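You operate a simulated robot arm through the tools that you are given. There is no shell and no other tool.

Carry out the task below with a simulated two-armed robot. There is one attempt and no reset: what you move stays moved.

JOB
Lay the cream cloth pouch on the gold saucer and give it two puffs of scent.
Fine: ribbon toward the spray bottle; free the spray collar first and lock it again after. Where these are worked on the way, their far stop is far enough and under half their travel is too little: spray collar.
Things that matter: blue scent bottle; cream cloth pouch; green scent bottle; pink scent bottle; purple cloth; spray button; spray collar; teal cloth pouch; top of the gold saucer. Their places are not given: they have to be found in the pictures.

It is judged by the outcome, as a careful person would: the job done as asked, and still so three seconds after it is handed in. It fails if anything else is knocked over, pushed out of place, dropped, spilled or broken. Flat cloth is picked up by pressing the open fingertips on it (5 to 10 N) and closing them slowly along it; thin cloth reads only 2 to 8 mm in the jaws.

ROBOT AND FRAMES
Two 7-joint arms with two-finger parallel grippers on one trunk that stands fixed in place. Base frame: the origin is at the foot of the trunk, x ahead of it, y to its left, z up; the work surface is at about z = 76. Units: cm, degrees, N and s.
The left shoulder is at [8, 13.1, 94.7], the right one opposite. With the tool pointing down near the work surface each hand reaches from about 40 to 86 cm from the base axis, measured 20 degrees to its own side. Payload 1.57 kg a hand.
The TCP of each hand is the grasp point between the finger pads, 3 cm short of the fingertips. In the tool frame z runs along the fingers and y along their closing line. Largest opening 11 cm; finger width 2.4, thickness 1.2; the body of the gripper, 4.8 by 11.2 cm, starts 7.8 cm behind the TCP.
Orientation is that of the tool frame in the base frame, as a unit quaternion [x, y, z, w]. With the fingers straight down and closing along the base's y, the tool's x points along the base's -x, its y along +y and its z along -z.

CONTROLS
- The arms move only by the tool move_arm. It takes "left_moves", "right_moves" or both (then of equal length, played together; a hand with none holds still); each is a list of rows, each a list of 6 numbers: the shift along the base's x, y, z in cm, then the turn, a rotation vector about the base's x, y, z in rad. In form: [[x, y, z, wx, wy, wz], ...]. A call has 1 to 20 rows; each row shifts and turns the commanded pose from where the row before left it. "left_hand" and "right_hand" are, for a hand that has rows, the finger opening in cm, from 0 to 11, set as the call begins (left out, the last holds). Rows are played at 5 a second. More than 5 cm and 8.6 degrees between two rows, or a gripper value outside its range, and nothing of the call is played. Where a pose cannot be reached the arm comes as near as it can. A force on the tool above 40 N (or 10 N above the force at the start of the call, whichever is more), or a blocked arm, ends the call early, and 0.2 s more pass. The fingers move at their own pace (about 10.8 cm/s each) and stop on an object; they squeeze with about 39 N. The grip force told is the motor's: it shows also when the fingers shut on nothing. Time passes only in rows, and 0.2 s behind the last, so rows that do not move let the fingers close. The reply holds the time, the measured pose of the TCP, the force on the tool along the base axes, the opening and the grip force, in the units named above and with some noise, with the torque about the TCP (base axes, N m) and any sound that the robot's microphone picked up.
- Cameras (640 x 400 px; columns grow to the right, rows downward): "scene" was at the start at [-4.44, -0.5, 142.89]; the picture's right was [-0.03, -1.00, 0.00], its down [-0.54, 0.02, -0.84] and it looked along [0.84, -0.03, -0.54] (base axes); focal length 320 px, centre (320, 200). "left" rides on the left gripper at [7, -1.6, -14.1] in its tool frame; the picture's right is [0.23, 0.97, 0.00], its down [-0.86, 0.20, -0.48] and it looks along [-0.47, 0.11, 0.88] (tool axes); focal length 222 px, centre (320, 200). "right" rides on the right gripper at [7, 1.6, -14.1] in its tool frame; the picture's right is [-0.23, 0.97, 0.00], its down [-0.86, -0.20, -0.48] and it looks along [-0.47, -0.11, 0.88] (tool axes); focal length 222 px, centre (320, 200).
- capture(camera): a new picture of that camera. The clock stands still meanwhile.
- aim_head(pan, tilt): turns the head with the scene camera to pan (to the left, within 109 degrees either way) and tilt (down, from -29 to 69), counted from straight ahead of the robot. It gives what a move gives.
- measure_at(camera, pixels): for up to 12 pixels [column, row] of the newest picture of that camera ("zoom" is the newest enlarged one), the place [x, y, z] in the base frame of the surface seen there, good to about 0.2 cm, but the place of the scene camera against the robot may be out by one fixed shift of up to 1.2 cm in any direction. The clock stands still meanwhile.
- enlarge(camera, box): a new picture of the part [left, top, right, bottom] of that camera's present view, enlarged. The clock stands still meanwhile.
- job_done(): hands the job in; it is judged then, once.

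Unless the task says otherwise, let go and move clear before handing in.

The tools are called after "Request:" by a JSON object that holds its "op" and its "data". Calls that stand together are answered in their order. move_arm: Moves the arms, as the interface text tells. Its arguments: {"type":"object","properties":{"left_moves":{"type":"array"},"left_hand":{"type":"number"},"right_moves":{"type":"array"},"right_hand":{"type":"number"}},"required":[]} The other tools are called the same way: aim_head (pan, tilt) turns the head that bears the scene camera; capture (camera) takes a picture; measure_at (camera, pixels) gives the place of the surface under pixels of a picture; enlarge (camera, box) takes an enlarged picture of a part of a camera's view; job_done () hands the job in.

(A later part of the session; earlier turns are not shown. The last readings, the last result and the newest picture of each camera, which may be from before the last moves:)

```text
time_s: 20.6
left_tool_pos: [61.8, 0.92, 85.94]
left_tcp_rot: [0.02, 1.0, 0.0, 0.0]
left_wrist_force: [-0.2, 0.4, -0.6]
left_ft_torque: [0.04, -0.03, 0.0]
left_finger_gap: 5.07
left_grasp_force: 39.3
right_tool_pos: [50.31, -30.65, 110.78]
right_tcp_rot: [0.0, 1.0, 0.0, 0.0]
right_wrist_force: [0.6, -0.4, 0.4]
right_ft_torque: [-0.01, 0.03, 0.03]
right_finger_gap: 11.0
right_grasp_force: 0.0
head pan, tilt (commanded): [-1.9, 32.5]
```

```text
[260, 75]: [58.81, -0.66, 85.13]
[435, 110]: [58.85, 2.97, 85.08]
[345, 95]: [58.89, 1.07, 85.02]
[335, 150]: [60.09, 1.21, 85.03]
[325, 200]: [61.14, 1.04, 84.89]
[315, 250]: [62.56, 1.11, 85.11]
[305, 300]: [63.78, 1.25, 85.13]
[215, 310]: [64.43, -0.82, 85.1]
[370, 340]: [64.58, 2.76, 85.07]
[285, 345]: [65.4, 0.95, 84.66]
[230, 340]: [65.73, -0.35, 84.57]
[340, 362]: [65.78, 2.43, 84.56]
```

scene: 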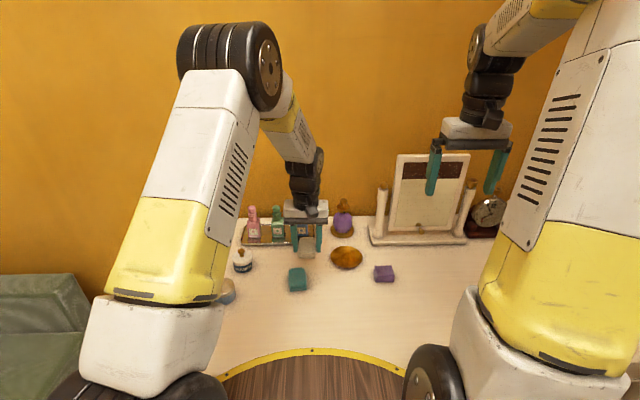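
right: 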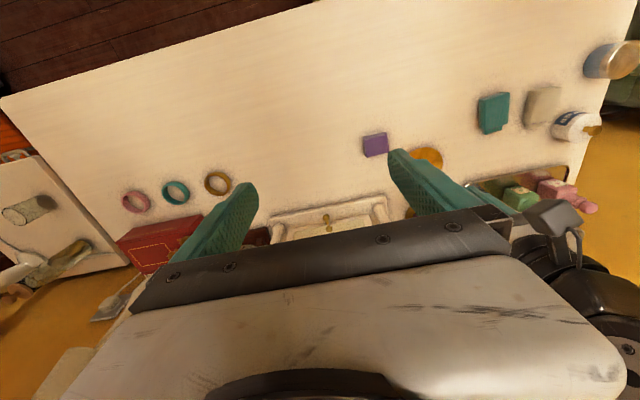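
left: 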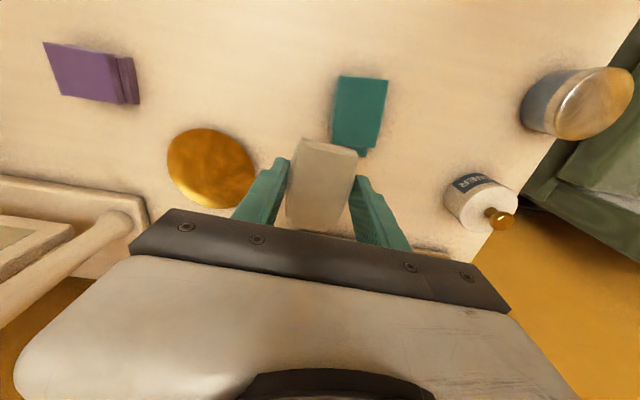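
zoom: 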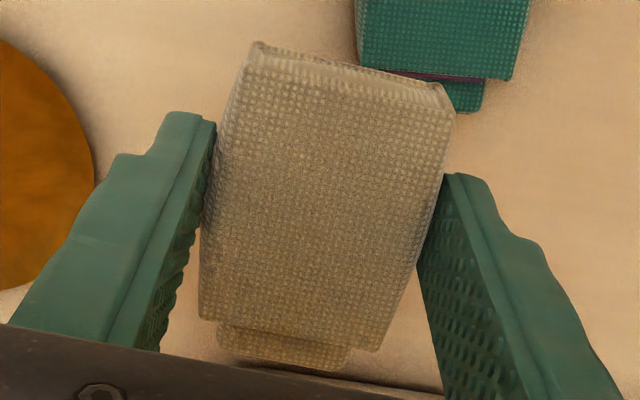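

The pouch is level (top z≈85.1) with its overall centre at (62.3,1.05), 0.5 cm ahead of the TCP. I shift it by (3.55,-11.55) so it is centred over the saucer.

Request:
{"op": "move_arm", "data": {"left_moves": [[0.107, -0.347, 0, 0, 0, 0], [0.249, -0.809, 0, 0, 0, 0.003], [0.355, -1.155, 0, 0, 0, 0.003], [0.355, -1.155, 0, 0, 0, 0.003], [0.355, -1.155, 0, 0, 0, 0.003], [0.355, -1.155, 0, 0, 0, 0.003], [0.355, -1.155, 0, 0, 0, 0.003], [0.355, -1.155, 0, 0, 0, 0.003], [0.355, -1.155, 0, 0, 0, 0.003], [0.355, -1.155, 0, 0, 0, 0.002], [0.249, -0.809, 0, 0, 0, 0], [0.107, -0.347, 0, 0, 0, 0], [0, 0, 0, 0, 0, 0]]}}

Request:
{"op": "capture", "data": {"camera": "left"}}

Request:
{"op": "enlarge", "data": {"camera": "scene", "box": [300, 215, 400, 285]}}

```text
time_s: 23.4
left_tool_pos: [65.31, -10.58, 86.08]
left_tcp_rot: [0.008, 1.0, 0.0, 0.0]
left_wrist_force: [0.0, 0.5, 0.6]
left_ft_torque: [0.05, -0.03, -0.02]
left_finger_gap: 5.05
left_grasp_force: 39.0
right_tool_pos: [50.45, -30.68, 110.71]
right_tcp_rot: [0.0, 1.0, 0.0, 0.0]
right_wrist_force: [-0.8, -0.4, -0.3]
right_ft_torque: [-0.04, 0.0, -0.01]
right_finger_gap: 11.0
right_grasp_force: 0.1
head pan, tilt (commanded): [-1.9, 32.5]
```

```text
taken
```

left: 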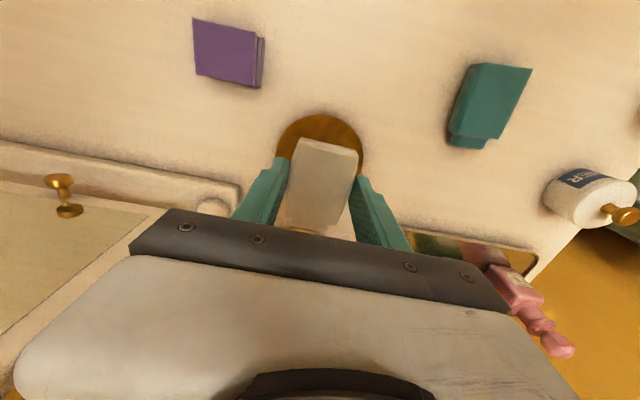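

```text
5.71 times, centred on (350, 250) of scene
```

zoom: 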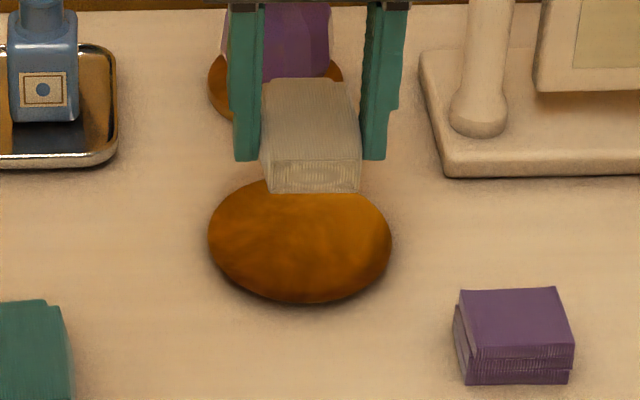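

The pouch hangs centred over the saucer. I lower it gently to just above the saucer's top.

Request:
{"op": "move_arm", "data": {"left_moves": [[0, 0, -0.3, 0, 0, 0], [0, 0, -0.6, 0, 0, 0], [0, 0, -0.6, 0, 0, 0], [0, 0, -0.6, 0, 0, 0], [0, 0, -0.6, 0, 0, 0], [0, 0, -0.6, 0, 0, 0], [0, 0, -0.6, 0, 0, 0], [0, 0, -0.6, 0, 0, 0], [0, 0, -0.6, 0, 0, 0], [0, 0, -0.4, 0, 0, 0], [0, 0, -0.3, 0, 0, 0], [0, 0, 0, 0, 0, 0]]}}

Request:
{"op": "capture", "data": {"camera": "left"}}

Request:
{"op": "enlarge", "data": {"camera": "scene", "box": [310, 230, 380, 280]}}

```text
time_s: 26.0
left_tool_pos: [65.21, -10.63, 80.17]
left_tcp_rot: [0.009, 1.0, 0.0, 0.0]
left_wrist_force: [0.2, 0.3, -0.8]
left_ft_torque: [0.0, 0.03, 0.02]
left_finger_gap: 5.08
left_grasp_force: 39.0
right_tool_pos: [50.29, -30.54, 110.73]
right_tcp_rot: [0.001, 1.0, 0.0, -0.001]
right_wrist_force: [-0.3, 0.7, -0.7]
right_ft_torque: [0.02, -0.03, -0.01]
right_finger_gap: 11.01
right_grasp_force: 0.1
head pan, tilt (commanded): [-1.9, 32.5]
```

```text
taken
```

left: 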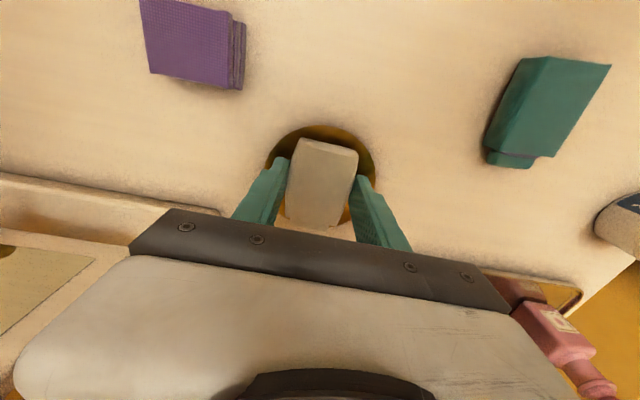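

```text
8.00 times, centred on (345, 255) of scene
```

zoom: 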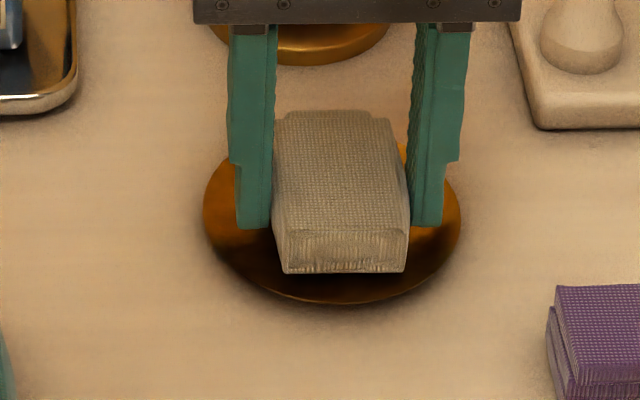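

The pouch sits just over the saucer and is well centred. I lower a few more millimetres while watching the force.

Request:
{"op": "move_arm", "data": {"left_moves": [[0, 0, -0.1, 0, 0, 0], [0, 0, -0.1, 0, 0, 0], [0, 0, -0.05, 0, 0, 0], [0, 0, 0, 0, 0, 0]]}}

Request:
{"op": "enlarge", "data": {"camera": "scene", "box": [310, 230, 380, 280]}}

```text
time_s: 27.0
left_tool_pos: [65.4, -10.5, 80.06]
left_tcp_rot: [0.008, 1.0, 0.0, 0.0]
left_wrist_force: [0.3, 0.2, -0.7]
left_ft_torque: [-0.03, -0.03, 0.02]
left_finger_gap: 5.04
left_grasp_force: 38.8
right_tool_pos: [50.35, -30.6, 110.83]
right_tcp_rot: [0.0, 1.0, 0.0, 0.0]
right_wrist_force: [0.1, 1.1, -0.7]
right_ft_torque: [0.0, 0.02, -0.02]
right_finger_gap: 10.99
right_grasp_force: 0.0
head pan, tilt (commanded): [-1.9, 32.5]
```

```text
8.00 times, centred on (345, 255) of scene
```

zoom: 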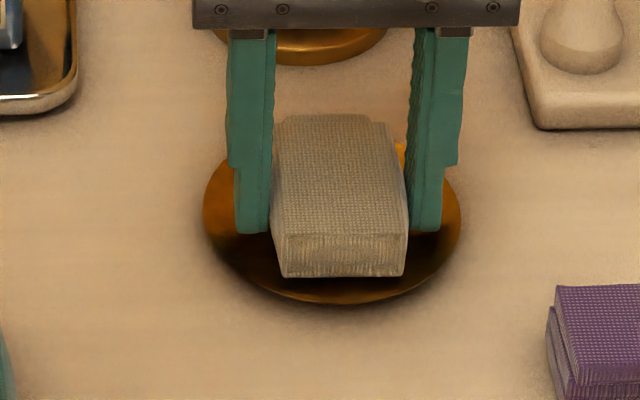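

No contact force yet. I lower 2–3 mm more in small steps.

Request:
{"op": "move_arm", "data": {"left_moves": [[0, 0, -0.08, 0, 0, 0], [0, 0, -0.08, 0, 0, 0], [0, 0, 0, 0, 0, 0]]}}

Request:
{"op": "move_arm", "data": {"left_moves": [[0, 0, -0.06, 0, 0, 0], [0, 0, -0.06, 0, 0, 0], [0, 0, 0, 0, 0, 0]]}}

Request:
{"op": "measure_at", "data": {"camera": "left", "pixels": [[320, 170], [320, 145]]}}

```text
time_s: 27.8
left_tool_pos: [65.29, -10.65, 79.9]
left_tcp_rot: [0.009, 1.0, -0.001, 0.0]
left_wrist_force: [0.8, -0.1, -0.5]
left_ft_torque: [-0.04, -0.01, -0.01]
left_finger_gap: 5.04
left_grasp_force: 39.7
right_tool_pos: [50.38, -30.68, 110.73]
right_tcp_rot: [0.0, 1.0, 0.001, 0.0]
right_wrist_force: [-0.3, 0.4, 0.2]
right_ft_torque: [-0.03, 0.03, 0.01]
right_finger_gap: 10.99
right_grasp_force: 0.1
head pan, tilt (commanded): [-1.9, 32.5]
```

```text
time_s: 28.6
left_tool_pos: [65.41, -10.62, 79.59]
left_tcp_rot: [0.009, 1.0, 0.0, 0.001]
left_wrist_force: [0.2, -0.3, -0.3]
left_ft_torque: [0.02, 0.01, 0.02]
left_finger_gap: 5.06
left_grasp_force: 38.2
right_tool_pos: [50.26, -30.52, 110.75]
right_tcp_rot: [0.0, 1.0, 0.0, 0.0]
right_wrist_force: [0.6, -0.4, 0.1]
right_ft_torque: [0.0, -0.04, 0.01]
right_finger_gap: 11.0
right_grasp_force: 0.1
head pan, tilt (commanded): [-1.9, 32.5]
```

```text
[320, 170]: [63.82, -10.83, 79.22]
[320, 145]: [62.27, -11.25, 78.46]
```

Still no contact reading. I take a new picture to see the clearance.

Request:
{"op": "enlarge", "data": {"camera": "scene", "box": [325, 240, 373, 272]}}

Request:
{"op": "capture", "data": {"camera": "left"}}

Request:
{"op": "measure_at", "data": {"camera": "left", "pixels": [[320, 170], [320, 150], [318, 130], [280, 145], [368, 160], [366, 175]]}}

Request:
{"op": "enlarge", "data": {"camera": "left", "box": [260, 110, 390, 240]}}

```text
12.50 times, centred on (349, 256) of scene
```

zoom: 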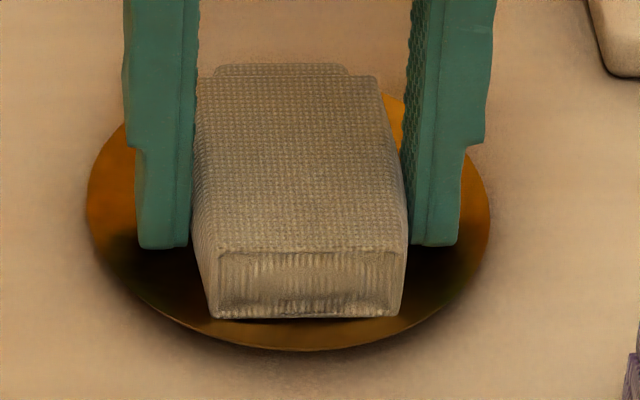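

```text
taken
```

left: 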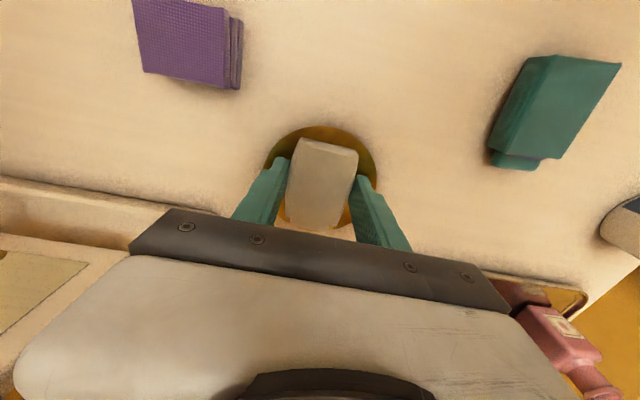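

```text
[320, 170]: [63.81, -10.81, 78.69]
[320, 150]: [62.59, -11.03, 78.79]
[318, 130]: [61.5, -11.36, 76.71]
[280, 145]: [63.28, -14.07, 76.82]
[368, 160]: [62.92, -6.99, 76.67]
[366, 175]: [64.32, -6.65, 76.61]
```

```text
3.08 times, centred on (325, 175) of left
```

zoom: 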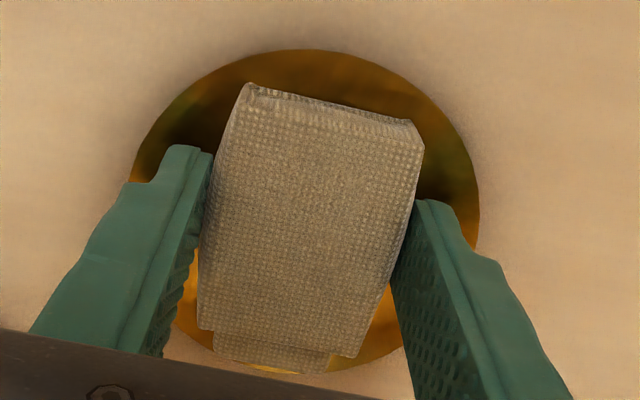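

The pouch top reads z≈78.7 and a thin shadow still shows under its near edge, so it is within a couple of millimetres. I lower in two more small steps watching for contact.

Request:
{"op": "move_arm", "data": {"left_moves": [[0, 0, -0.05, 0, 0, 0], [0, 0, -0.05, 0, 0, 0], [0, 0, 0, 0, 0, 0]]}}

Request:
{"op": "move_arm", "data": {"left_moves": [[0, 0, -0.05, 0, 0, 0], [0, 0, -0.05, 0, 0, 0], [0, 0, 0, 0, 0, 0]]}}

Request:
{"op": "enlarge", "data": {"camera": "scene", "box": [325, 240, 373, 272]}}

```text
time_s: 29.4
left_tool_pos: [65.27, -10.6, 79.61]
left_tcp_rot: [0.008, 1.0, 0.001, 0.0]
left_wrist_force: [0.5, 0.1, 2.3]
left_ft_torque: [0.01, -0.06, 0.04]
left_finger_gap: 5.04
left_grasp_force: 39.1
right_tool_pos: [50.43, -30.63, 110.71]
right_tcp_rot: [-0.001, 1.0, 0.001, 0.0]
right_wrist_force: [0.2, -0.9, 0.4]
right_ft_torque: [-0.01, -0.02, -0.03]
right_finger_gap: 11.03
right_grasp_force: 0.1
head pan, tilt (commanded): [-1.9, 32.5]
```

```text
time_s: 30.2
left_tool_pos: [65.35, -10.57, 79.59]
left_tcp_rot: [0.009, 1.0, -0.001, 0.002]
left_wrist_force: [-0.4, 0.7, 13.2]
left_ft_torque: [0.06, 0.08, 0.02]
left_finger_gap: 5.03
left_grasp_force: 39.0
right_tool_pos: [50.25, -30.67, 110.76]
right_tcp_rot: [0.0, 1.0, 0.001, -0.001]
right_wrist_force: [0.4, 0.2, -0.4]
right_ft_torque: [0.0, -0.01, 0.0]
right_finger_gap: 11.01
right_grasp_force: 0.1
head pan, tilt (commanded): [-1.9, 32.5]
```

```text
12.50 times, centred on (349, 256) of scene
```

zoom: 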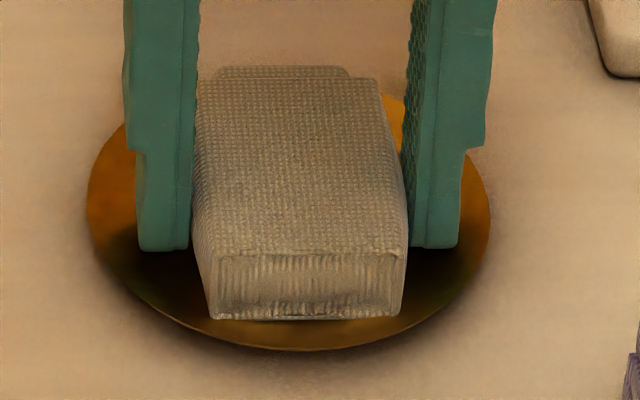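

Contact: 13 N upward, so the pouch rests on the saucer. I ease up 1 mm and open the fingers a little, then rise.

Request:
{"op": "move_arm", "data": {"left_moves": [[0, 0, 0.1, 0, 0, 0], [0, 0, 0, 0, 0, 0]]}}

Request:
{"op": "move_arm", "data": {"left_moves": [[0, 0, 0.02, 0, 0, 0], [0, 0, 0, 0, 0, 0], [0, 0, 0, 0, 0, 0]], "left_hand": 5.7}}

Request:
{"op": "enlarge", "data": {"camera": "scene", "box": [325, 240, 373, 272]}}

Request:
{"op": "capture", "data": {"camera": "left"}}

```text
time_s: 30.8
left_tool_pos: [65.34, -10.59, 79.76]
left_tcp_rot: [0.009, 1.0, 0.0, 0.0]
left_wrist_force: [3.4, -1.2, 5.2]
left_ft_torque: [-0.02, -0.1, 0.01]
left_finger_gap: 5.08
left_grasp_force: 39.1
right_tool_pos: [50.37, -30.64, 110.73]
right_tcp_rot: [0.0, 1.0, 0.0, 0.0]
right_wrist_force: [0.7, 0.5, -0.2]
right_ft_torque: [0.01, -0.01, -0.01]
right_finger_gap: 10.97
right_grasp_force: 0.1
head pan, tilt (commanded): [-1.9, 32.5]
```

```text
time_s: 31.6
left_tool_pos: [65.26, -10.48, 79.45]
left_tcp_rot: [0.009, 1.0, 0.0, 0.0]
left_wrist_force: [0.0, 0.5, 0.4]
left_ft_torque: [0.01, 0.01, 0.03]
left_finger_gap: 5.68
left_grasp_force: 0.1
right_tool_pos: [50.4, -30.47, 110.66]
right_tcp_rot: [0.0, 1.0, 0.0, 0.0]
right_wrist_force: [0.7, -0.3, -0.6]
right_ft_torque: [0.02, 0.02, -0.02]
right_finger_gap: 11.0
right_grasp_force: 0.0
head pan, tilt (commanded): [-1.9, 32.5]
```

```text
12.50 times, centred on (349, 256) of scene
```

zoom: 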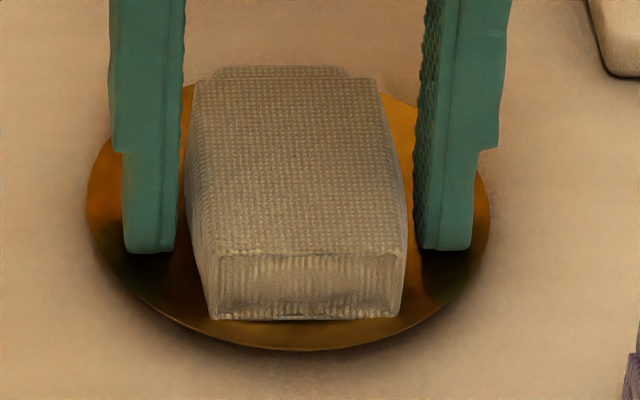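

```text
taken
```

left: 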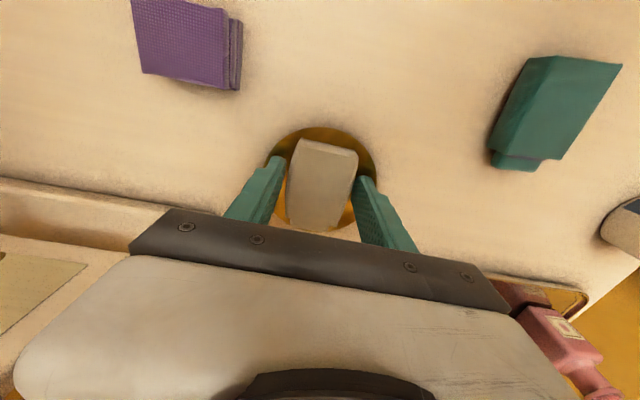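

The fingers stand clear of the pouch on both sides and it lies on the saucer. I raise the left hand straight up and bring it back to its own side.

Request:
{"op": "move_arm", "data": {"left_moves": [[0, 0, 0.4, 0, 0, 0], [0, 0, 1, 0, 0, 0], [0, 0, 1.5, 0, 0, 0], [0, 0, 2, 0, 0, 0], [0, 0, 4, 0, 0, 0], [0, 0, 4, 0, 0, 0], [0, 0, 4, 0, 0, 0], [-1, 3, 3, 0, 0, 0], [-2, 4, 2, 0, 0, 0], [-2, 4, 1, 0, 0, 0], [-2, 4, 1, 0, 0, 0], [-2, 4, 1, 0, 0, 0], [-2, 4, 1, 0, 0, 0], [-2, 4, 1, 0, 0, 0], [-2, 4, 0, 0, 0, 0]]}}

Request:
{"op": "capture", "data": {"camera": "scene"}}

Request:
{"op": "enlarge", "data": {"camera": "scene", "box": [200, 190, 420, 328]}}

```text
time_s: 34.8
left_tool_pos: [50.11, 20.42, 106.55]
left_tcp_rot: [0.008, 1.0, 0.0, 0.0]
left_wrist_force: [-0.1, -0.6, -0.6]
left_ft_torque: [0.04, -0.02, -0.03]
left_finger_gap: 5.71
left_grasp_force: 0.1
right_tool_pos: [50.41, -30.55, 110.73]
right_tcp_rot: [0.0, 1.0, 0.0, 0.0]
right_wrist_force: [-0.5, -0.7, -0.2]
right_ft_torque: [0.0, 0.0, 0.02]
right_finger_gap: 11.03
right_grasp_force: 0.0
head pan, tilt (commanded): [-1.9, 32.5]
```

```text
taken
```

scene: 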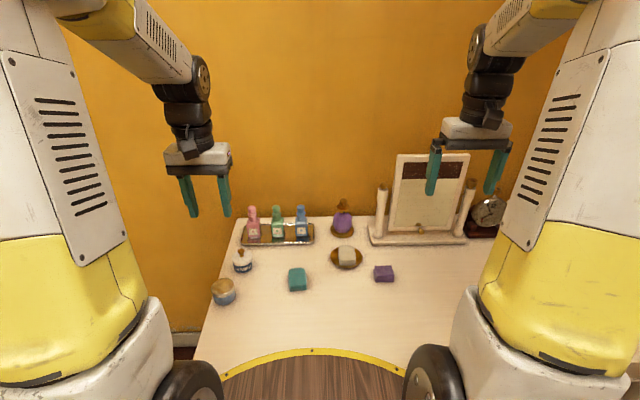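

```text
2.90 times, centred on (310, 259) of scene
```

zoom: 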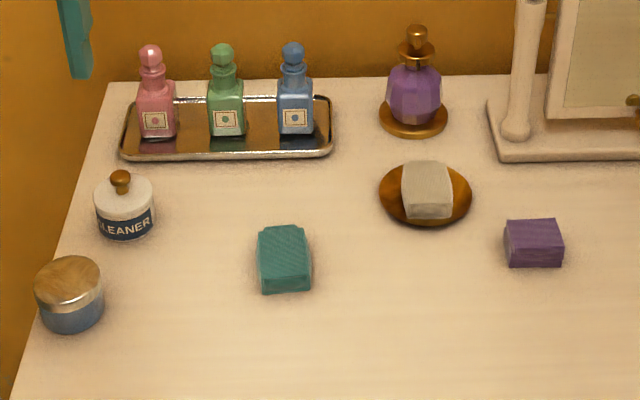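

The pouch lies on the saucer, ribbon end to the spray bottle, and everything else is in place. Now I bring the right hand above the spray bottle, going sideways first to stay clear of the mirror.

Request:
{"op": "move_arm", "data": {"right_moves": [[2, 4, 0, 0, 0, 0], [2, 4, 0, 0, 0, 0], [2, 4, 0, 0, 0, 0], [2, 4, 0, 0, 0, 0], [2, 4, 0, 0, 0, 0], [3.8, 0, -2, 0, 0, 0], [3.8, 0, -2, 0, 0, 0], [3.8, 0, -2, 0, 0, 0], [3.8, 0, -2, 0, 0, 0], [3.6, 0, -2, 0, 0, 0], [0, 0, 0, 0, 0, 0]], "right_hand": 6.5}}

Request:
{"op": "capture", "data": {"camera": "right"}}

Request:
{"op": "enlarge", "data": {"camera": "right", "box": [280, 130, 360, 210]}}

```text
time_s: 37.2
left_tool_pos: [50.29, 20.42, 106.41]
left_tcp_rot: [0.009, 1.0, 0.0, 0.0]
left_wrist_force: [-0.6, 0.2, 0.5]
left_ft_torque: [0.04, 0.01, -0.02]
left_finger_gap: 5.7
left_grasp_force: 0.0
right_tool_pos: [79.19, -10.54, 100.75]
right_tcp_rot: [0.0, 1.0, -0.001, -0.001]
right_wrist_force: [-0.1, 0.3, 0.6]
right_ft_torque: [0.01, -0.03, 0.01]
right_finger_gap: 6.48
right_grasp_force: 0.1
head pan, tilt (commanded): [-1.9, 32.5]
```

```text
taken
```

right: 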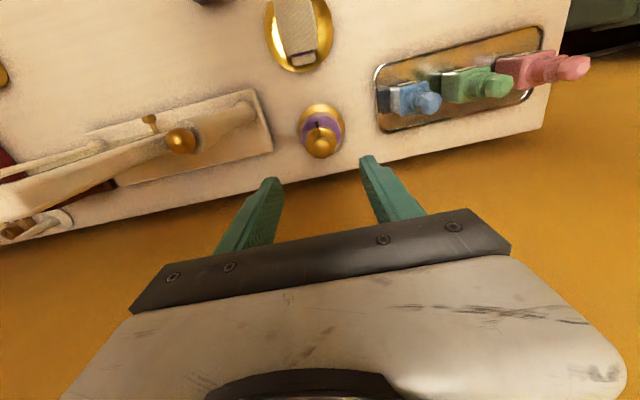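

```text
5.00 times, centred on (320, 170) of right
```

zoom: 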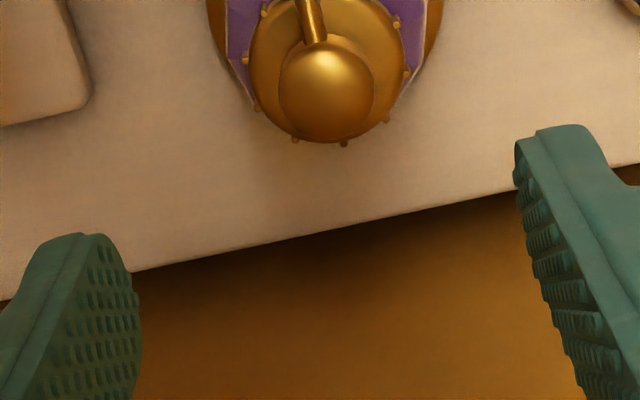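

The spray bottle appears at (320,140) between the fingertips. I enlarge it and measure the collar's edge to fix its axis.

Request:
{"op": "enlarge", "data": {"camera": "right", "box": [296, 110, 344, 164]}}

Request:
{"op": "enlarge", "data": {"camera": "right", "box": [296, 118, 344, 162]}}

```text
7.41 times, centred on (320, 137) of right
```

zoom: 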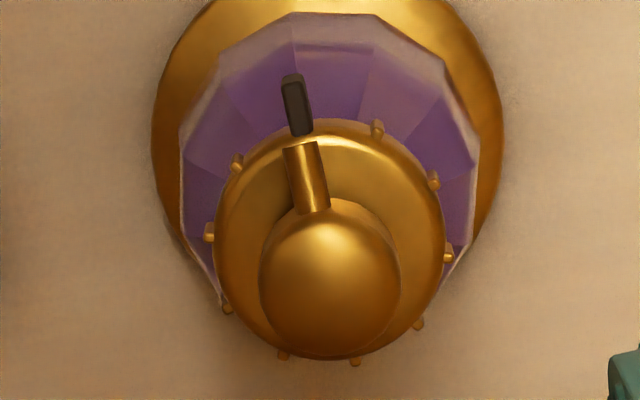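

```text
9.09 times, centred on (320, 140) of right
```

zoom: 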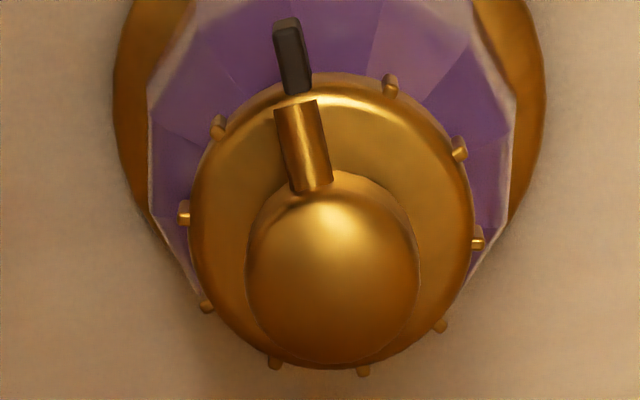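

I now measure the collar's rim, button and pointer points in this zoom.

Request:
{"op": "measure_at", "data": {"camera": "zoom", "pixels": [[197, 220], [466, 220], [340, 82], [220, 305], [450, 305], [235, 120], [435, 135], [330, 230], [258, 270], [408, 270], [285, 40], [300, 110]]}}

```text
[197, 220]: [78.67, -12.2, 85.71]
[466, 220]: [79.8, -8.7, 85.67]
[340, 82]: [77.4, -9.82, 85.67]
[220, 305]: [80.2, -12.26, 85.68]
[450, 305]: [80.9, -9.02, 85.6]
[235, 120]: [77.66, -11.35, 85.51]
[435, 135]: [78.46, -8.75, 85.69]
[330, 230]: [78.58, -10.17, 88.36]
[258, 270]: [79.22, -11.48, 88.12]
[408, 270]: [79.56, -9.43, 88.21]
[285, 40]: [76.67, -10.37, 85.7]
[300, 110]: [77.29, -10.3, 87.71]
```

Circle fit puts the collar axis at about (79.38,-10.46), radius ≈2 with ribs to 2.2, top z 85.7. I centre the right hand over it and go down so the fingertips are at the collar level.

Request:
{"op": "move_arm", "data": {"right_moves": [[0.22, 0.08, -3, 0, 0, 0], [0, 0, -3, 0, 0, 0], [0, 0, -3, 0, 0, 0], [0, 0, -2, 0, 0, 0], [0, 0, -1, 0, 0, 0], [0, 0, -0.6, 0, 0, 0], [0, 0, -0.4, 0, 0, 0], [0, 0, 0, 0, 0, 0]]}}

Request:
{"op": "capture", "data": {"camera": "right"}}

Request:
{"op": "enlarge", "data": {"camera": "right", "box": [270, 140, 370, 215]}}

Request:
{"op": "enlarge", "data": {"camera": "scene", "box": [318, 180, 368, 240]}}

```text
time_s: 39.0
left_tool_pos: [50.29, 20.36, 106.53]
left_tcp_rot: [0.009, 1.0, 0.0, 0.001]
left_wrist_force: [-0.2, 1.0, 0.0]
left_ft_torque: [-0.01, -0.01, 0.01]
left_finger_gap: 5.69
left_grasp_force: 0.0
right_tool_pos: [79.4, -10.44, 87.6]
right_tcp_rot: [0.001, 1.0, 0.0, 0.0]
right_wrist_force: [0.5, -0.7, -0.7]
right_ft_torque: [0.01, -0.03, 0.03]
right_finger_gap: 6.48
right_grasp_force: 0.1
head pan, tilt (commanded): [-1.9, 32.5]
```

```text
taken
```

right: 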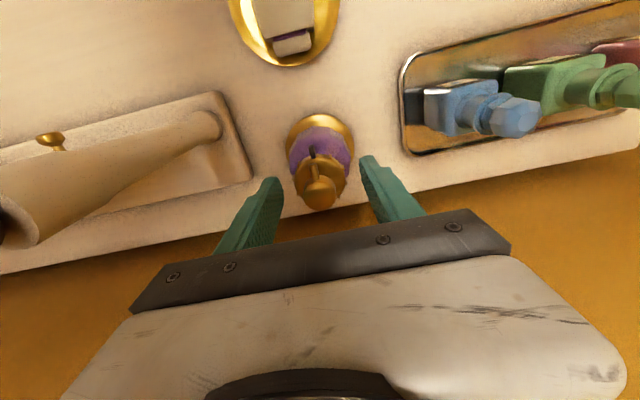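

```text
5.33 times, centred on (320, 178) of right
```

zoom: 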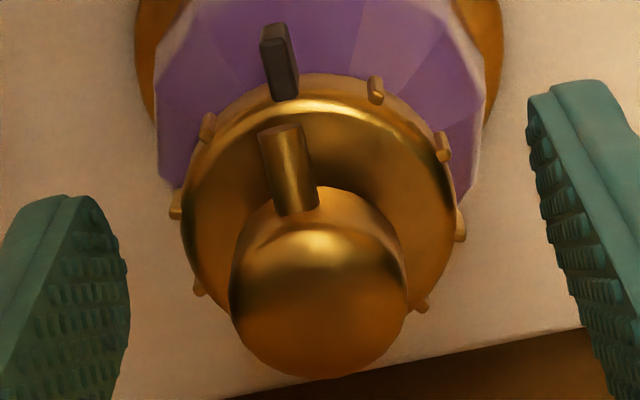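

```text
6.67 times, centred on (343, 210) of scene
```

zoom: 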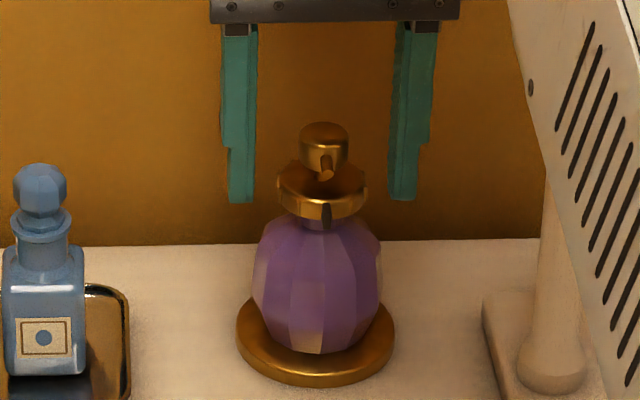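

The fingers are centred on the collar, with the tips level with its lower half (row 202 vs collar 185–205). I lower 0.4 cm more, then close in two steps watching side force.

Request:
{"op": "move_arm", "data": {"right_moves": [[0, 0, -0.2, 0, 0, 0], [0, 0, -0.2, 0, 0, 0], [0, 0, 0, 0, 0, 0]], "right_hand": 5.2}}

Request:
{"op": "enlarge", "data": {"camera": "right", "box": [270, 140, 370, 215]}}

Request:
{"op": "enlarge", "data": {"camera": "scene", "box": [328, 190, 358, 215]}}

```text
time_s: 39.8
left_tool_pos: [50.33, 20.5, 106.52]
left_tcp_rot: [0.009, 1.0, 0.0, 0.0]
left_wrist_force: [0.0, 0.2, -0.8]
left_ft_torque: [0.0, 0.01, -0.04]
left_finger_gap: 5.72
left_grasp_force: 0.0
right_tool_pos: [79.53, -10.5, 87.2]
right_tcp_rot: [0.001, 1.0, 0.0, 0.0]
right_wrist_force: [-0.3, 0.4, 0.3]
right_ft_torque: [0.0, 0.01, -0.01]
right_finger_gap: 5.21
right_grasp_force: 0.1
head pan, tilt (commanded): [-1.9, 32.5]
```

```text
5.33 times, centred on (320, 178) of right
```

zoom: 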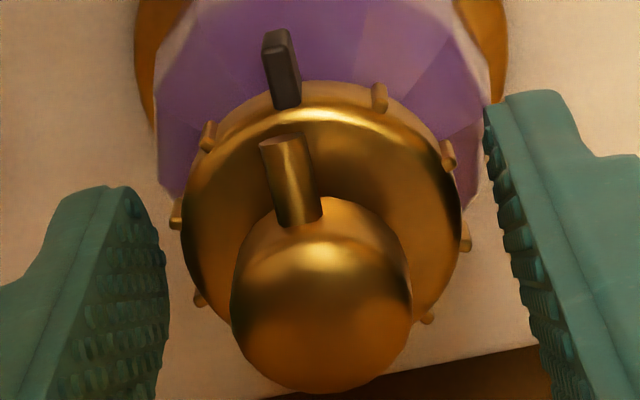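

```text
16.00 times, centred on (343, 202) of scene
```

zoom: 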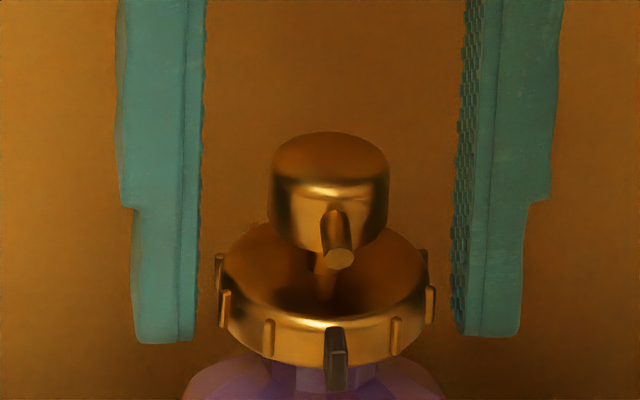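

The two fingers are even about the collar (faces at 197 and 452, collar 218–434). I close onto the collar.

Request:
{"op": "move_arm", "data": {"right_moves": [[0, 0, 0, 0, 0, 0], [0, 0, 0, 0, 0, 0], [0, 0, 0, 0, 0, 0]], "right_hand": 3.4}}

Request:
{"op": "enlarge", "data": {"camera": "right", "box": [270, 140, 370, 215]}}

Request:
{"op": "enlarge", "data": {"camera": "scene", "box": [328, 190, 358, 215]}}

```text
time_s: 40.6
left_tool_pos: [50.25, 20.36, 106.43]
left_tcp_rot: [0.009, 1.0, 0.0, 0.0]
left_wrist_force: [-0.3, -0.4, 1.0]
left_ft_torque: [-0.01, 0.02, -0.01]
left_finger_gap: 5.7
left_grasp_force: 0.2
right_tool_pos: [79.46, -10.42, 87.3]
right_tcp_rot: [0.001, 1.0, -0.001, 0.0]
right_wrist_force: [0.6, -0.7, -0.2]
right_ft_torque: [0.01, -0.13, 0.03]
right_finger_gap: 4.38
right_grasp_force: 45.3
head pan, tilt (commanded): [-1.9, 32.5]
```

```text
5.33 times, centred on (320, 178) of right
```

zoom: 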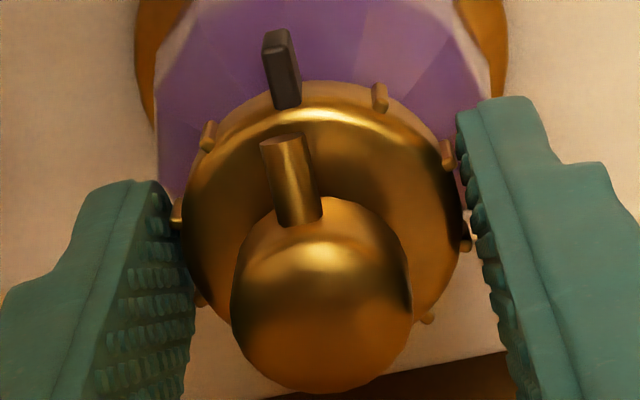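

```text
16.00 times, centred on (343, 202) of scene
```

zoom: 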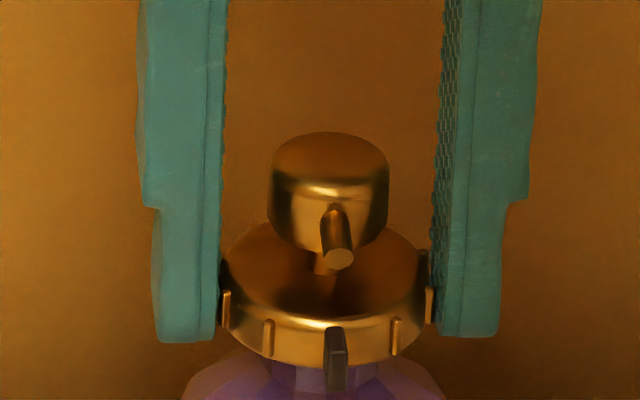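

The collar is held at a gap of 4.38 without side force. I turn it a little counter-clockwise (+z, the usual loosening way) and watch the torque.

Request:
{"op": "move_arm", "data": {"right_moves": [[0, 0, 0, 0, 0, 0.03], [0, 0, 0, 0, 0, 0.03], [0, 0, 0, 0, 0, 0.03], [0, 0, 0, 0, 0, 0]]}}

Request:
{"op": "enlarge", "data": {"camera": "scene", "box": [318, 190, 368, 240]}}

Request:
{"op": "enlarge", "data": {"camera": "scene", "box": [328, 190, 358, 215]}}

```text
time_s: 41.6
left_tool_pos: [50.21, 20.4, 106.43]
left_tcp_rot: [0.01, 1.0, 0.0, 0.0]
left_wrist_force: [-0.8, -0.4, 0.0]
left_ft_torque: [-0.03, -0.05, -0.01]
left_finger_gap: 5.71
left_grasp_force: 0.1
right_tool_pos: [79.41, -10.55, 87.29]
right_tcp_rot: [-0.046, 0.999, 0.0, 0.001]
right_wrist_force: [0.7, -0.3, -2.3]
right_ft_torque: [0.04, 0.0, -0.02]
right_finger_gap: 4.39
right_grasp_force: 44.7
head pan, tilt (commanded): [-1.9, 32.5]
```

```text
8.00 times, centred on (343, 215) of scene
```

zoom: 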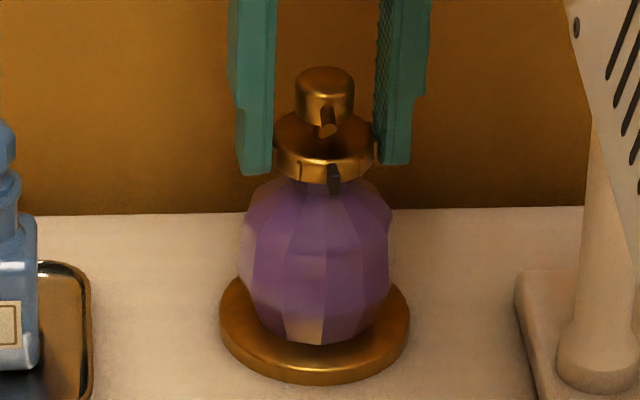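

```text
16.00 times, centred on (343, 202) of scene
```

zoom: 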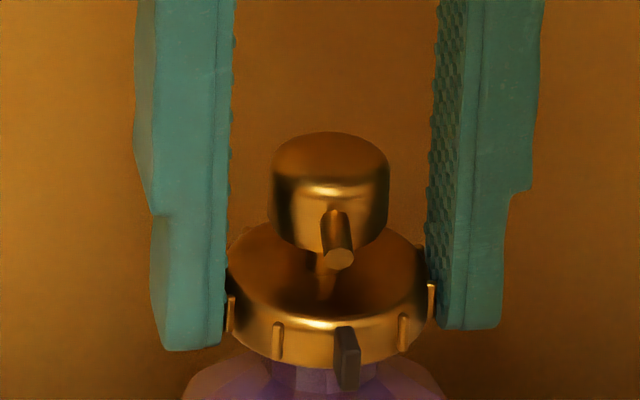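

The collar turned freely: its pointer moved from 336 to 347 while the nozzle and body stayed still. I keep turning the same way to look for the far stop.

Request:
{"op": "move_arm", "data": {"right_moves": [[0, 0, 0, 0, 0, 0.06], [0, 0, 0, 0, 0, 0.06], [0, 0, 0, 0, 0, 0.06], [0, 0, 0, 0, 0, 0.06], [0, 0, 0, 0, 0, 0.06], [0, 0, 0, 0, 0, 0]]}}

Request:
{"op": "enlarge", "data": {"camera": "scene", "box": [318, 190, 368, 240]}}

Request:
{"op": "enlarge", "data": {"camera": "right", "box": [260, 130, 380, 215]}}

```text
time_s: 43.0
left_tool_pos: [50.27, 20.39, 106.5]
left_tcp_rot: [0.009, 1.0, 0.0, -0.001]
left_wrist_force: [0.5, -0.4, 0.3]
left_ft_torque: [-0.02, -0.01, 0.02]
left_finger_gap: 5.71
left_grasp_force: 0.1
right_tool_pos: [79.45, -10.56, 87.3]
right_tcp_rot: [-0.194, 0.981, 0.0, -0.001]
right_wrist_force: [-1.0, -3.4, -1.4]
right_ft_torque: [-0.19, 0.02, 0.0]
right_finger_gap: 4.36
right_grasp_force: 45.3
head pan, tilt (commanded): [-1.9, 32.5]
```

```text
8.00 times, centred on (343, 215) of scene
```

zoom: 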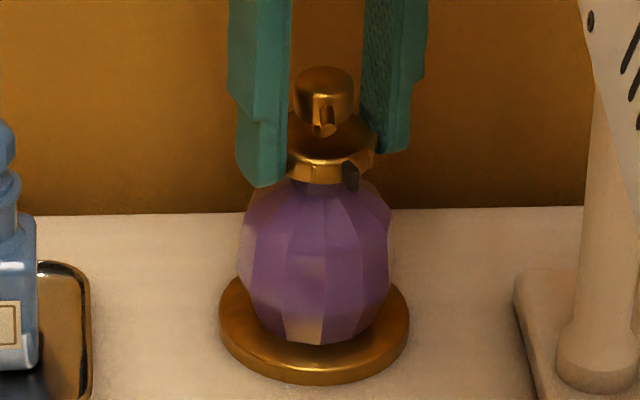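

```text
4.71 times, centred on (320, 172) of right
```

zoom: 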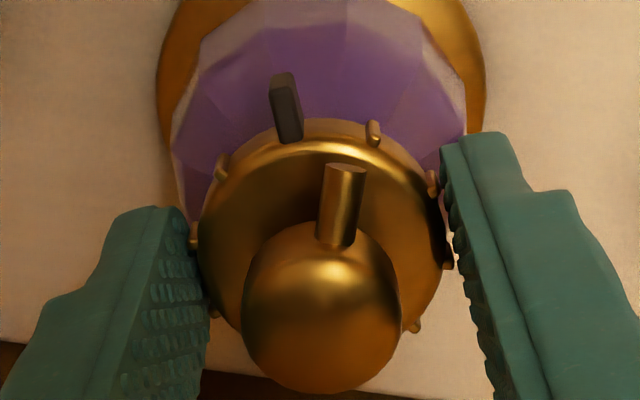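

The collar follows at 22° with hardly any resistance and the body has not moved. I continue turning.

Request:
{"op": "move_arm", "data": {"right_moves": [[0, 0, 0, 0, 0, 0.07], [0, 0, 0, 0, 0, 0.07], [0, 0, 0, 0, 0, 0.07], [0, 0, 0, 0, 0, 0.07], [0, 0, 0, 0, 0, 0]]}}

Request:
{"op": "enlarge", "data": {"camera": "scene", "box": [318, 190, 368, 240]}}

Request:
{"op": "enlarge", "data": {"camera": "right", "box": [260, 130, 380, 215]}}

```text
time_s: 44.2
left_tool_pos: [50.23, 20.42, 106.45]
left_tcp_rot: [0.008, 1.0, 0.0, 0.0]
left_wrist_force: [0.1, -0.3, -0.1]
left_ft_torque: [-0.01, 0.06, 0.0]
left_finger_gap: 5.7
left_grasp_force: 0.1
right_tool_pos: [79.42, -10.58, 87.3]
right_tcp_rot: [-0.329, 0.944, 0.0, -0.001]
right_wrist_force: [3.6, -5.9, -0.1]
right_ft_torque: [-0.52, 0.52, 0.05]
right_finger_gap: 4.36
right_grasp_force: 45.1
head pan, tilt (commanded): [-1.9, 32.5]
```

```text
8.00 times, centred on (343, 215) of scene
```

zoom: 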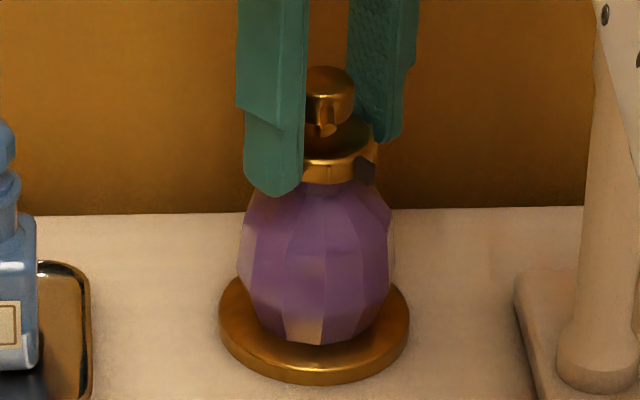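

```text
4.71 times, centred on (320, 172) of right
```

zoom: 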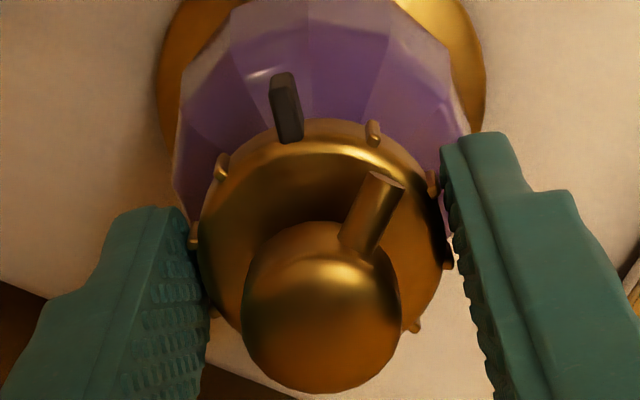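

At 38° the collar still turns; a side force (3.6,-5.9 N) shows my axis is about 1–2 mm off. I shift the hand slightly along that force and go on turning.

Request:
{"op": "move_arm", "data": {"right_moves": [[0.04, -0.08, 0, 0, 0, 0], [0.02, -0.02, 0, 0, 0, 0.05], [0.01, -0.01, 0, 0, 0, 0.05], [0, 0, 0, 0, 0, 0]]}}

Request:
{"op": "enlarge", "data": {"camera": "scene", "box": [318, 190, 368, 240]}}

Request:
{"op": "enlarge", "data": {"camera": "right", "box": [260, 130, 380, 215]}}

```text
time_s: 45.2
left_tool_pos: [50.2, 20.46, 106.58]
left_tcp_rot: [0.009, 1.0, 0.0, 0.0]
left_wrist_force: [-0.4, -0.3, 0.4]
left_ft_torque: [-0.01, 0.02, 0.05]
left_finger_gap: 5.69
left_grasp_force: 0.0
right_tool_pos: [79.42, -10.58, 87.31]
right_tcp_rot: [-0.375, 0.927, 0.001, -0.001]
right_wrist_force: [-5.1, -3.5, 1.8]
right_ft_torque: [0.06, 0.0, -0.01]
right_finger_gap: 4.38
right_grasp_force: 45.4
head pan, tilt (commanded): [-1.9, 32.5]
```

```text
8.00 times, centred on (343, 215) of scene
```

zoom: 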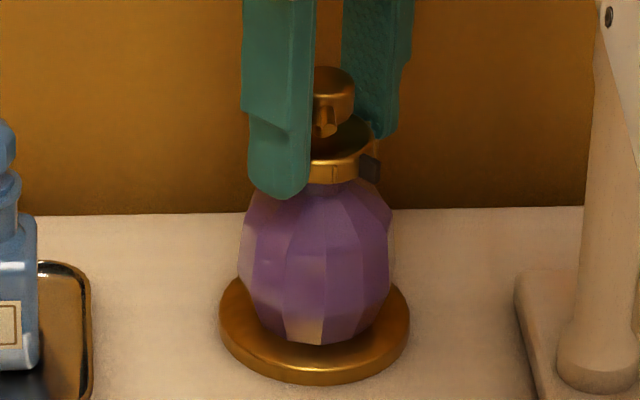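

```text
4.71 times, centred on (320, 172) of right
```

zoom: 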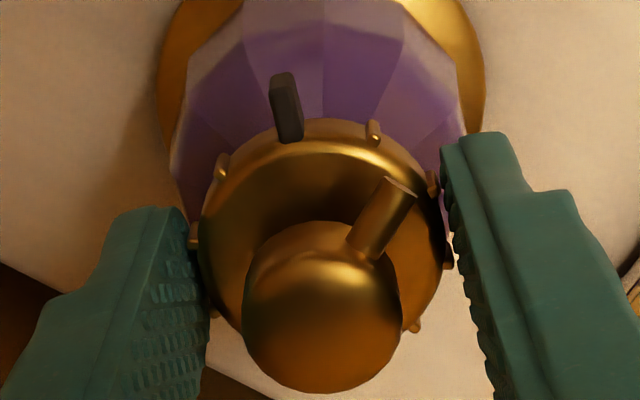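

At 44° the collar is still free-turning and the force is only about 6 N. I ease the x shift back and turn on, watching the nozzle's clearance to the right finger at (445,190).

Request:
{"op": "move_arm", "data": {"right_moves": [[-0.05, -0.03, 0, 0, 0, 0.05], [0, 0, 0, 0, 0, 0.05], [0, 0, 0, 0, 0, 0]]}}

Request:
{"op": "enlarge", "data": {"camera": "right", "box": [260, 130, 380, 215]}}

```text
time_s: 46.0
left_tool_pos: [50.27, 20.42, 106.49]
left_tcp_rot: [0.009, 1.0, 0.0, 0.0]
left_wrist_force: [-0.4, 0.8, 0.0]
left_ft_torque: [0.02, -0.02, 0.0]
left_finger_gap: 5.66
left_grasp_force: 0.1
right_tool_pos: [79.43, -10.54, 87.38]
right_tcp_rot: [-0.422, 0.907, -0.001, -0.001]
right_wrist_force: [0.8, -0.7, -0.1]
right_ft_torque: [-0.65, 0.36, 0.02]
right_finger_gap: 4.35
right_grasp_force: 44.6
head pan, tilt (commanded): [-1.9, 32.5]
```

```text
4.71 times, centred on (320, 172) of right
```

zoom: 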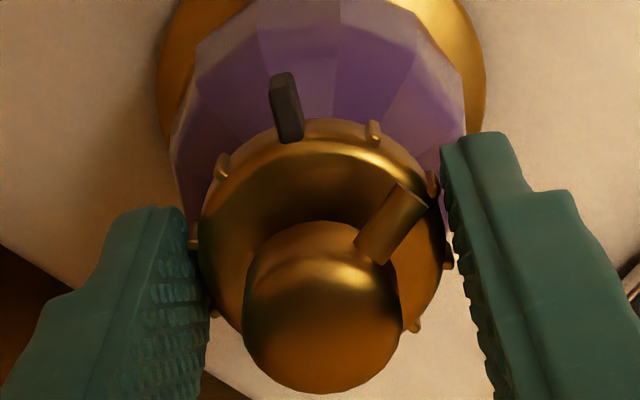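

At 50° the nozzle end (428,200) is getting near the right finger (445,190), so I should regrip: open, turn the hand back by 35°, and take the collar again.

Request:
{"op": "move_arm", "data": {"right_moves": [[0, 0, 0, 0, 0, 0], [0, 0, 0, 0, 0, 0], [0, 0, 0, 0, 0, 0]], "right_hand": 6}}

Request:
{"op": "enlarge", "data": {"camera": "right", "box": [260, 130, 380, 215]}}

Request:
{"op": "enlarge", "data": {"camera": "scene", "box": [318, 190, 368, 240]}}

```text
time_s: 46.8
left_tool_pos: [50.28, 20.58, 106.48]
left_tcp_rot: [0.009, 1.0, 0.0, 0.0]
left_wrist_force: [-0.1, -0.3, 1.2]
left_ft_torque: [0.0, -0.01, 0.03]
left_finger_gap: 5.71
left_grasp_force: 0.0
right_tool_pos: [79.43, -10.58, 87.34]
right_tcp_rot: [-0.421, 0.907, 0.0, 0.001]
right_wrist_force: [1.3, -0.6, 0.9]
right_ft_torque: [0.01, -0.02, -0.02]
right_finger_gap: 6.02
right_grasp_force: 0.0
head pan, tilt (commanded): [-1.9, 32.5]
```

```text
4.71 times, centred on (320, 172) of right
```

zoom: 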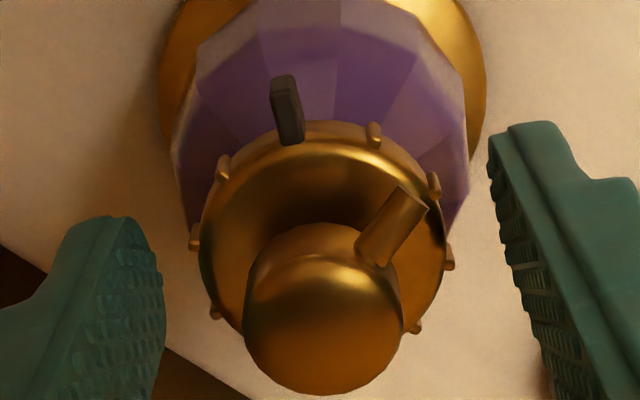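

```text
8.00 times, centred on (343, 215) of scene
```

zoom: 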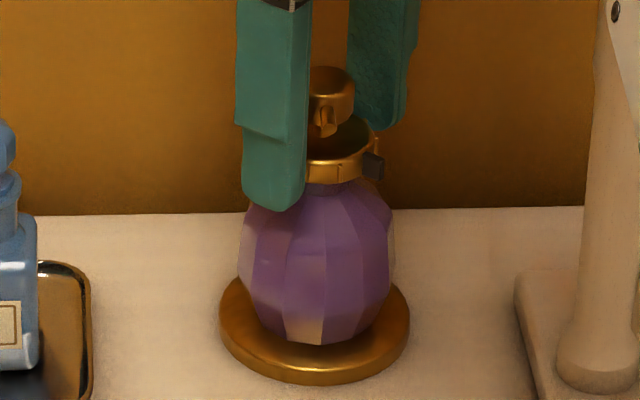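

The collar kept its place (pointer at (372,165)) and the bottle has not moved. I turn the open hand back by 0.6 rad, correct the centring by (0.1,0.14), and then regrip.

Request:
{"op": "move_arm", "data": {"right_moves": [[0.05, 0.07, 0, 0, 0, -0.1], [0.05, 0.07, 0, 0, 0, -0.1], [0, 0, 0, 0, 0, -0.1], [0, 0, 0, 0, 0, -0.1], [0, 0, 0, 0, 0, -0.1], [0, 0, 0, 0, 0, -0.1], [0, 0, 0, 0, 0, 0]]}}

Request:
{"op": "enlarge", "data": {"camera": "right", "box": [260, 130, 380, 215]}}

Request:
{"op": "enlarge", "data": {"camera": "scene", "box": [318, 190, 368, 240]}}

```text
time_s: 48.4
left_tool_pos: [50.27, 20.42, 106.45]
left_tcp_rot: [0.009, 1.0, -0.001, 0.0]
left_wrist_force: [-0.6, 0.2, -0.7]
left_ft_torque: [0.0, 0.02, 0.0]
left_finger_gap: 5.72
left_grasp_force: 0.0
right_tool_pos: [79.45, -10.43, 87.41]
right_tcp_rot: [-0.134, 0.991, 0.0, 0.0]
right_wrist_force: [0.0, -0.8, -0.9]
right_ft_torque: [0.03, -0.03, 0.01]
right_finger_gap: 6.01
right_grasp_force: 0.0
head pan, tilt (commanded): [-1.9, 32.5]
```

```text
4.71 times, centred on (320, 172) of right
```

zoom: 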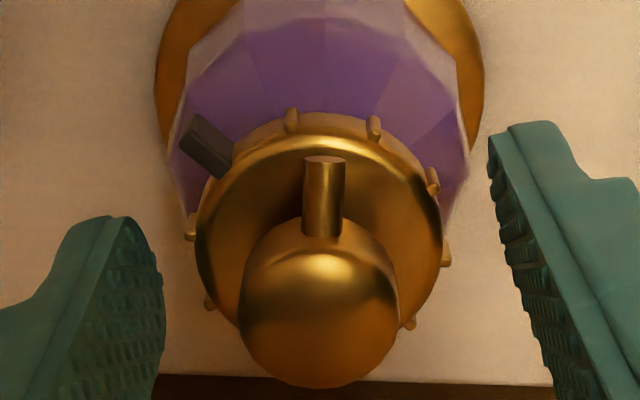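

```text
8.00 times, centred on (343, 215) of scene
```

zoom: 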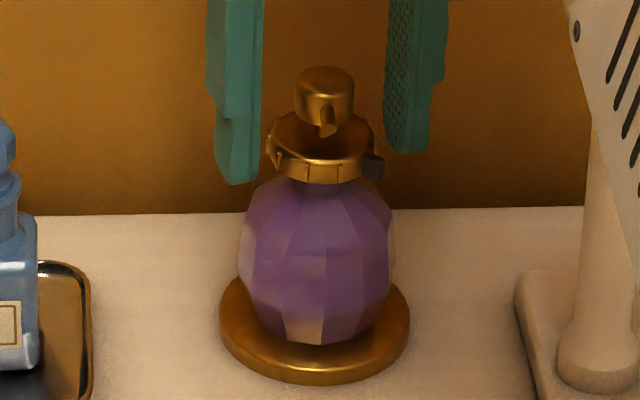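

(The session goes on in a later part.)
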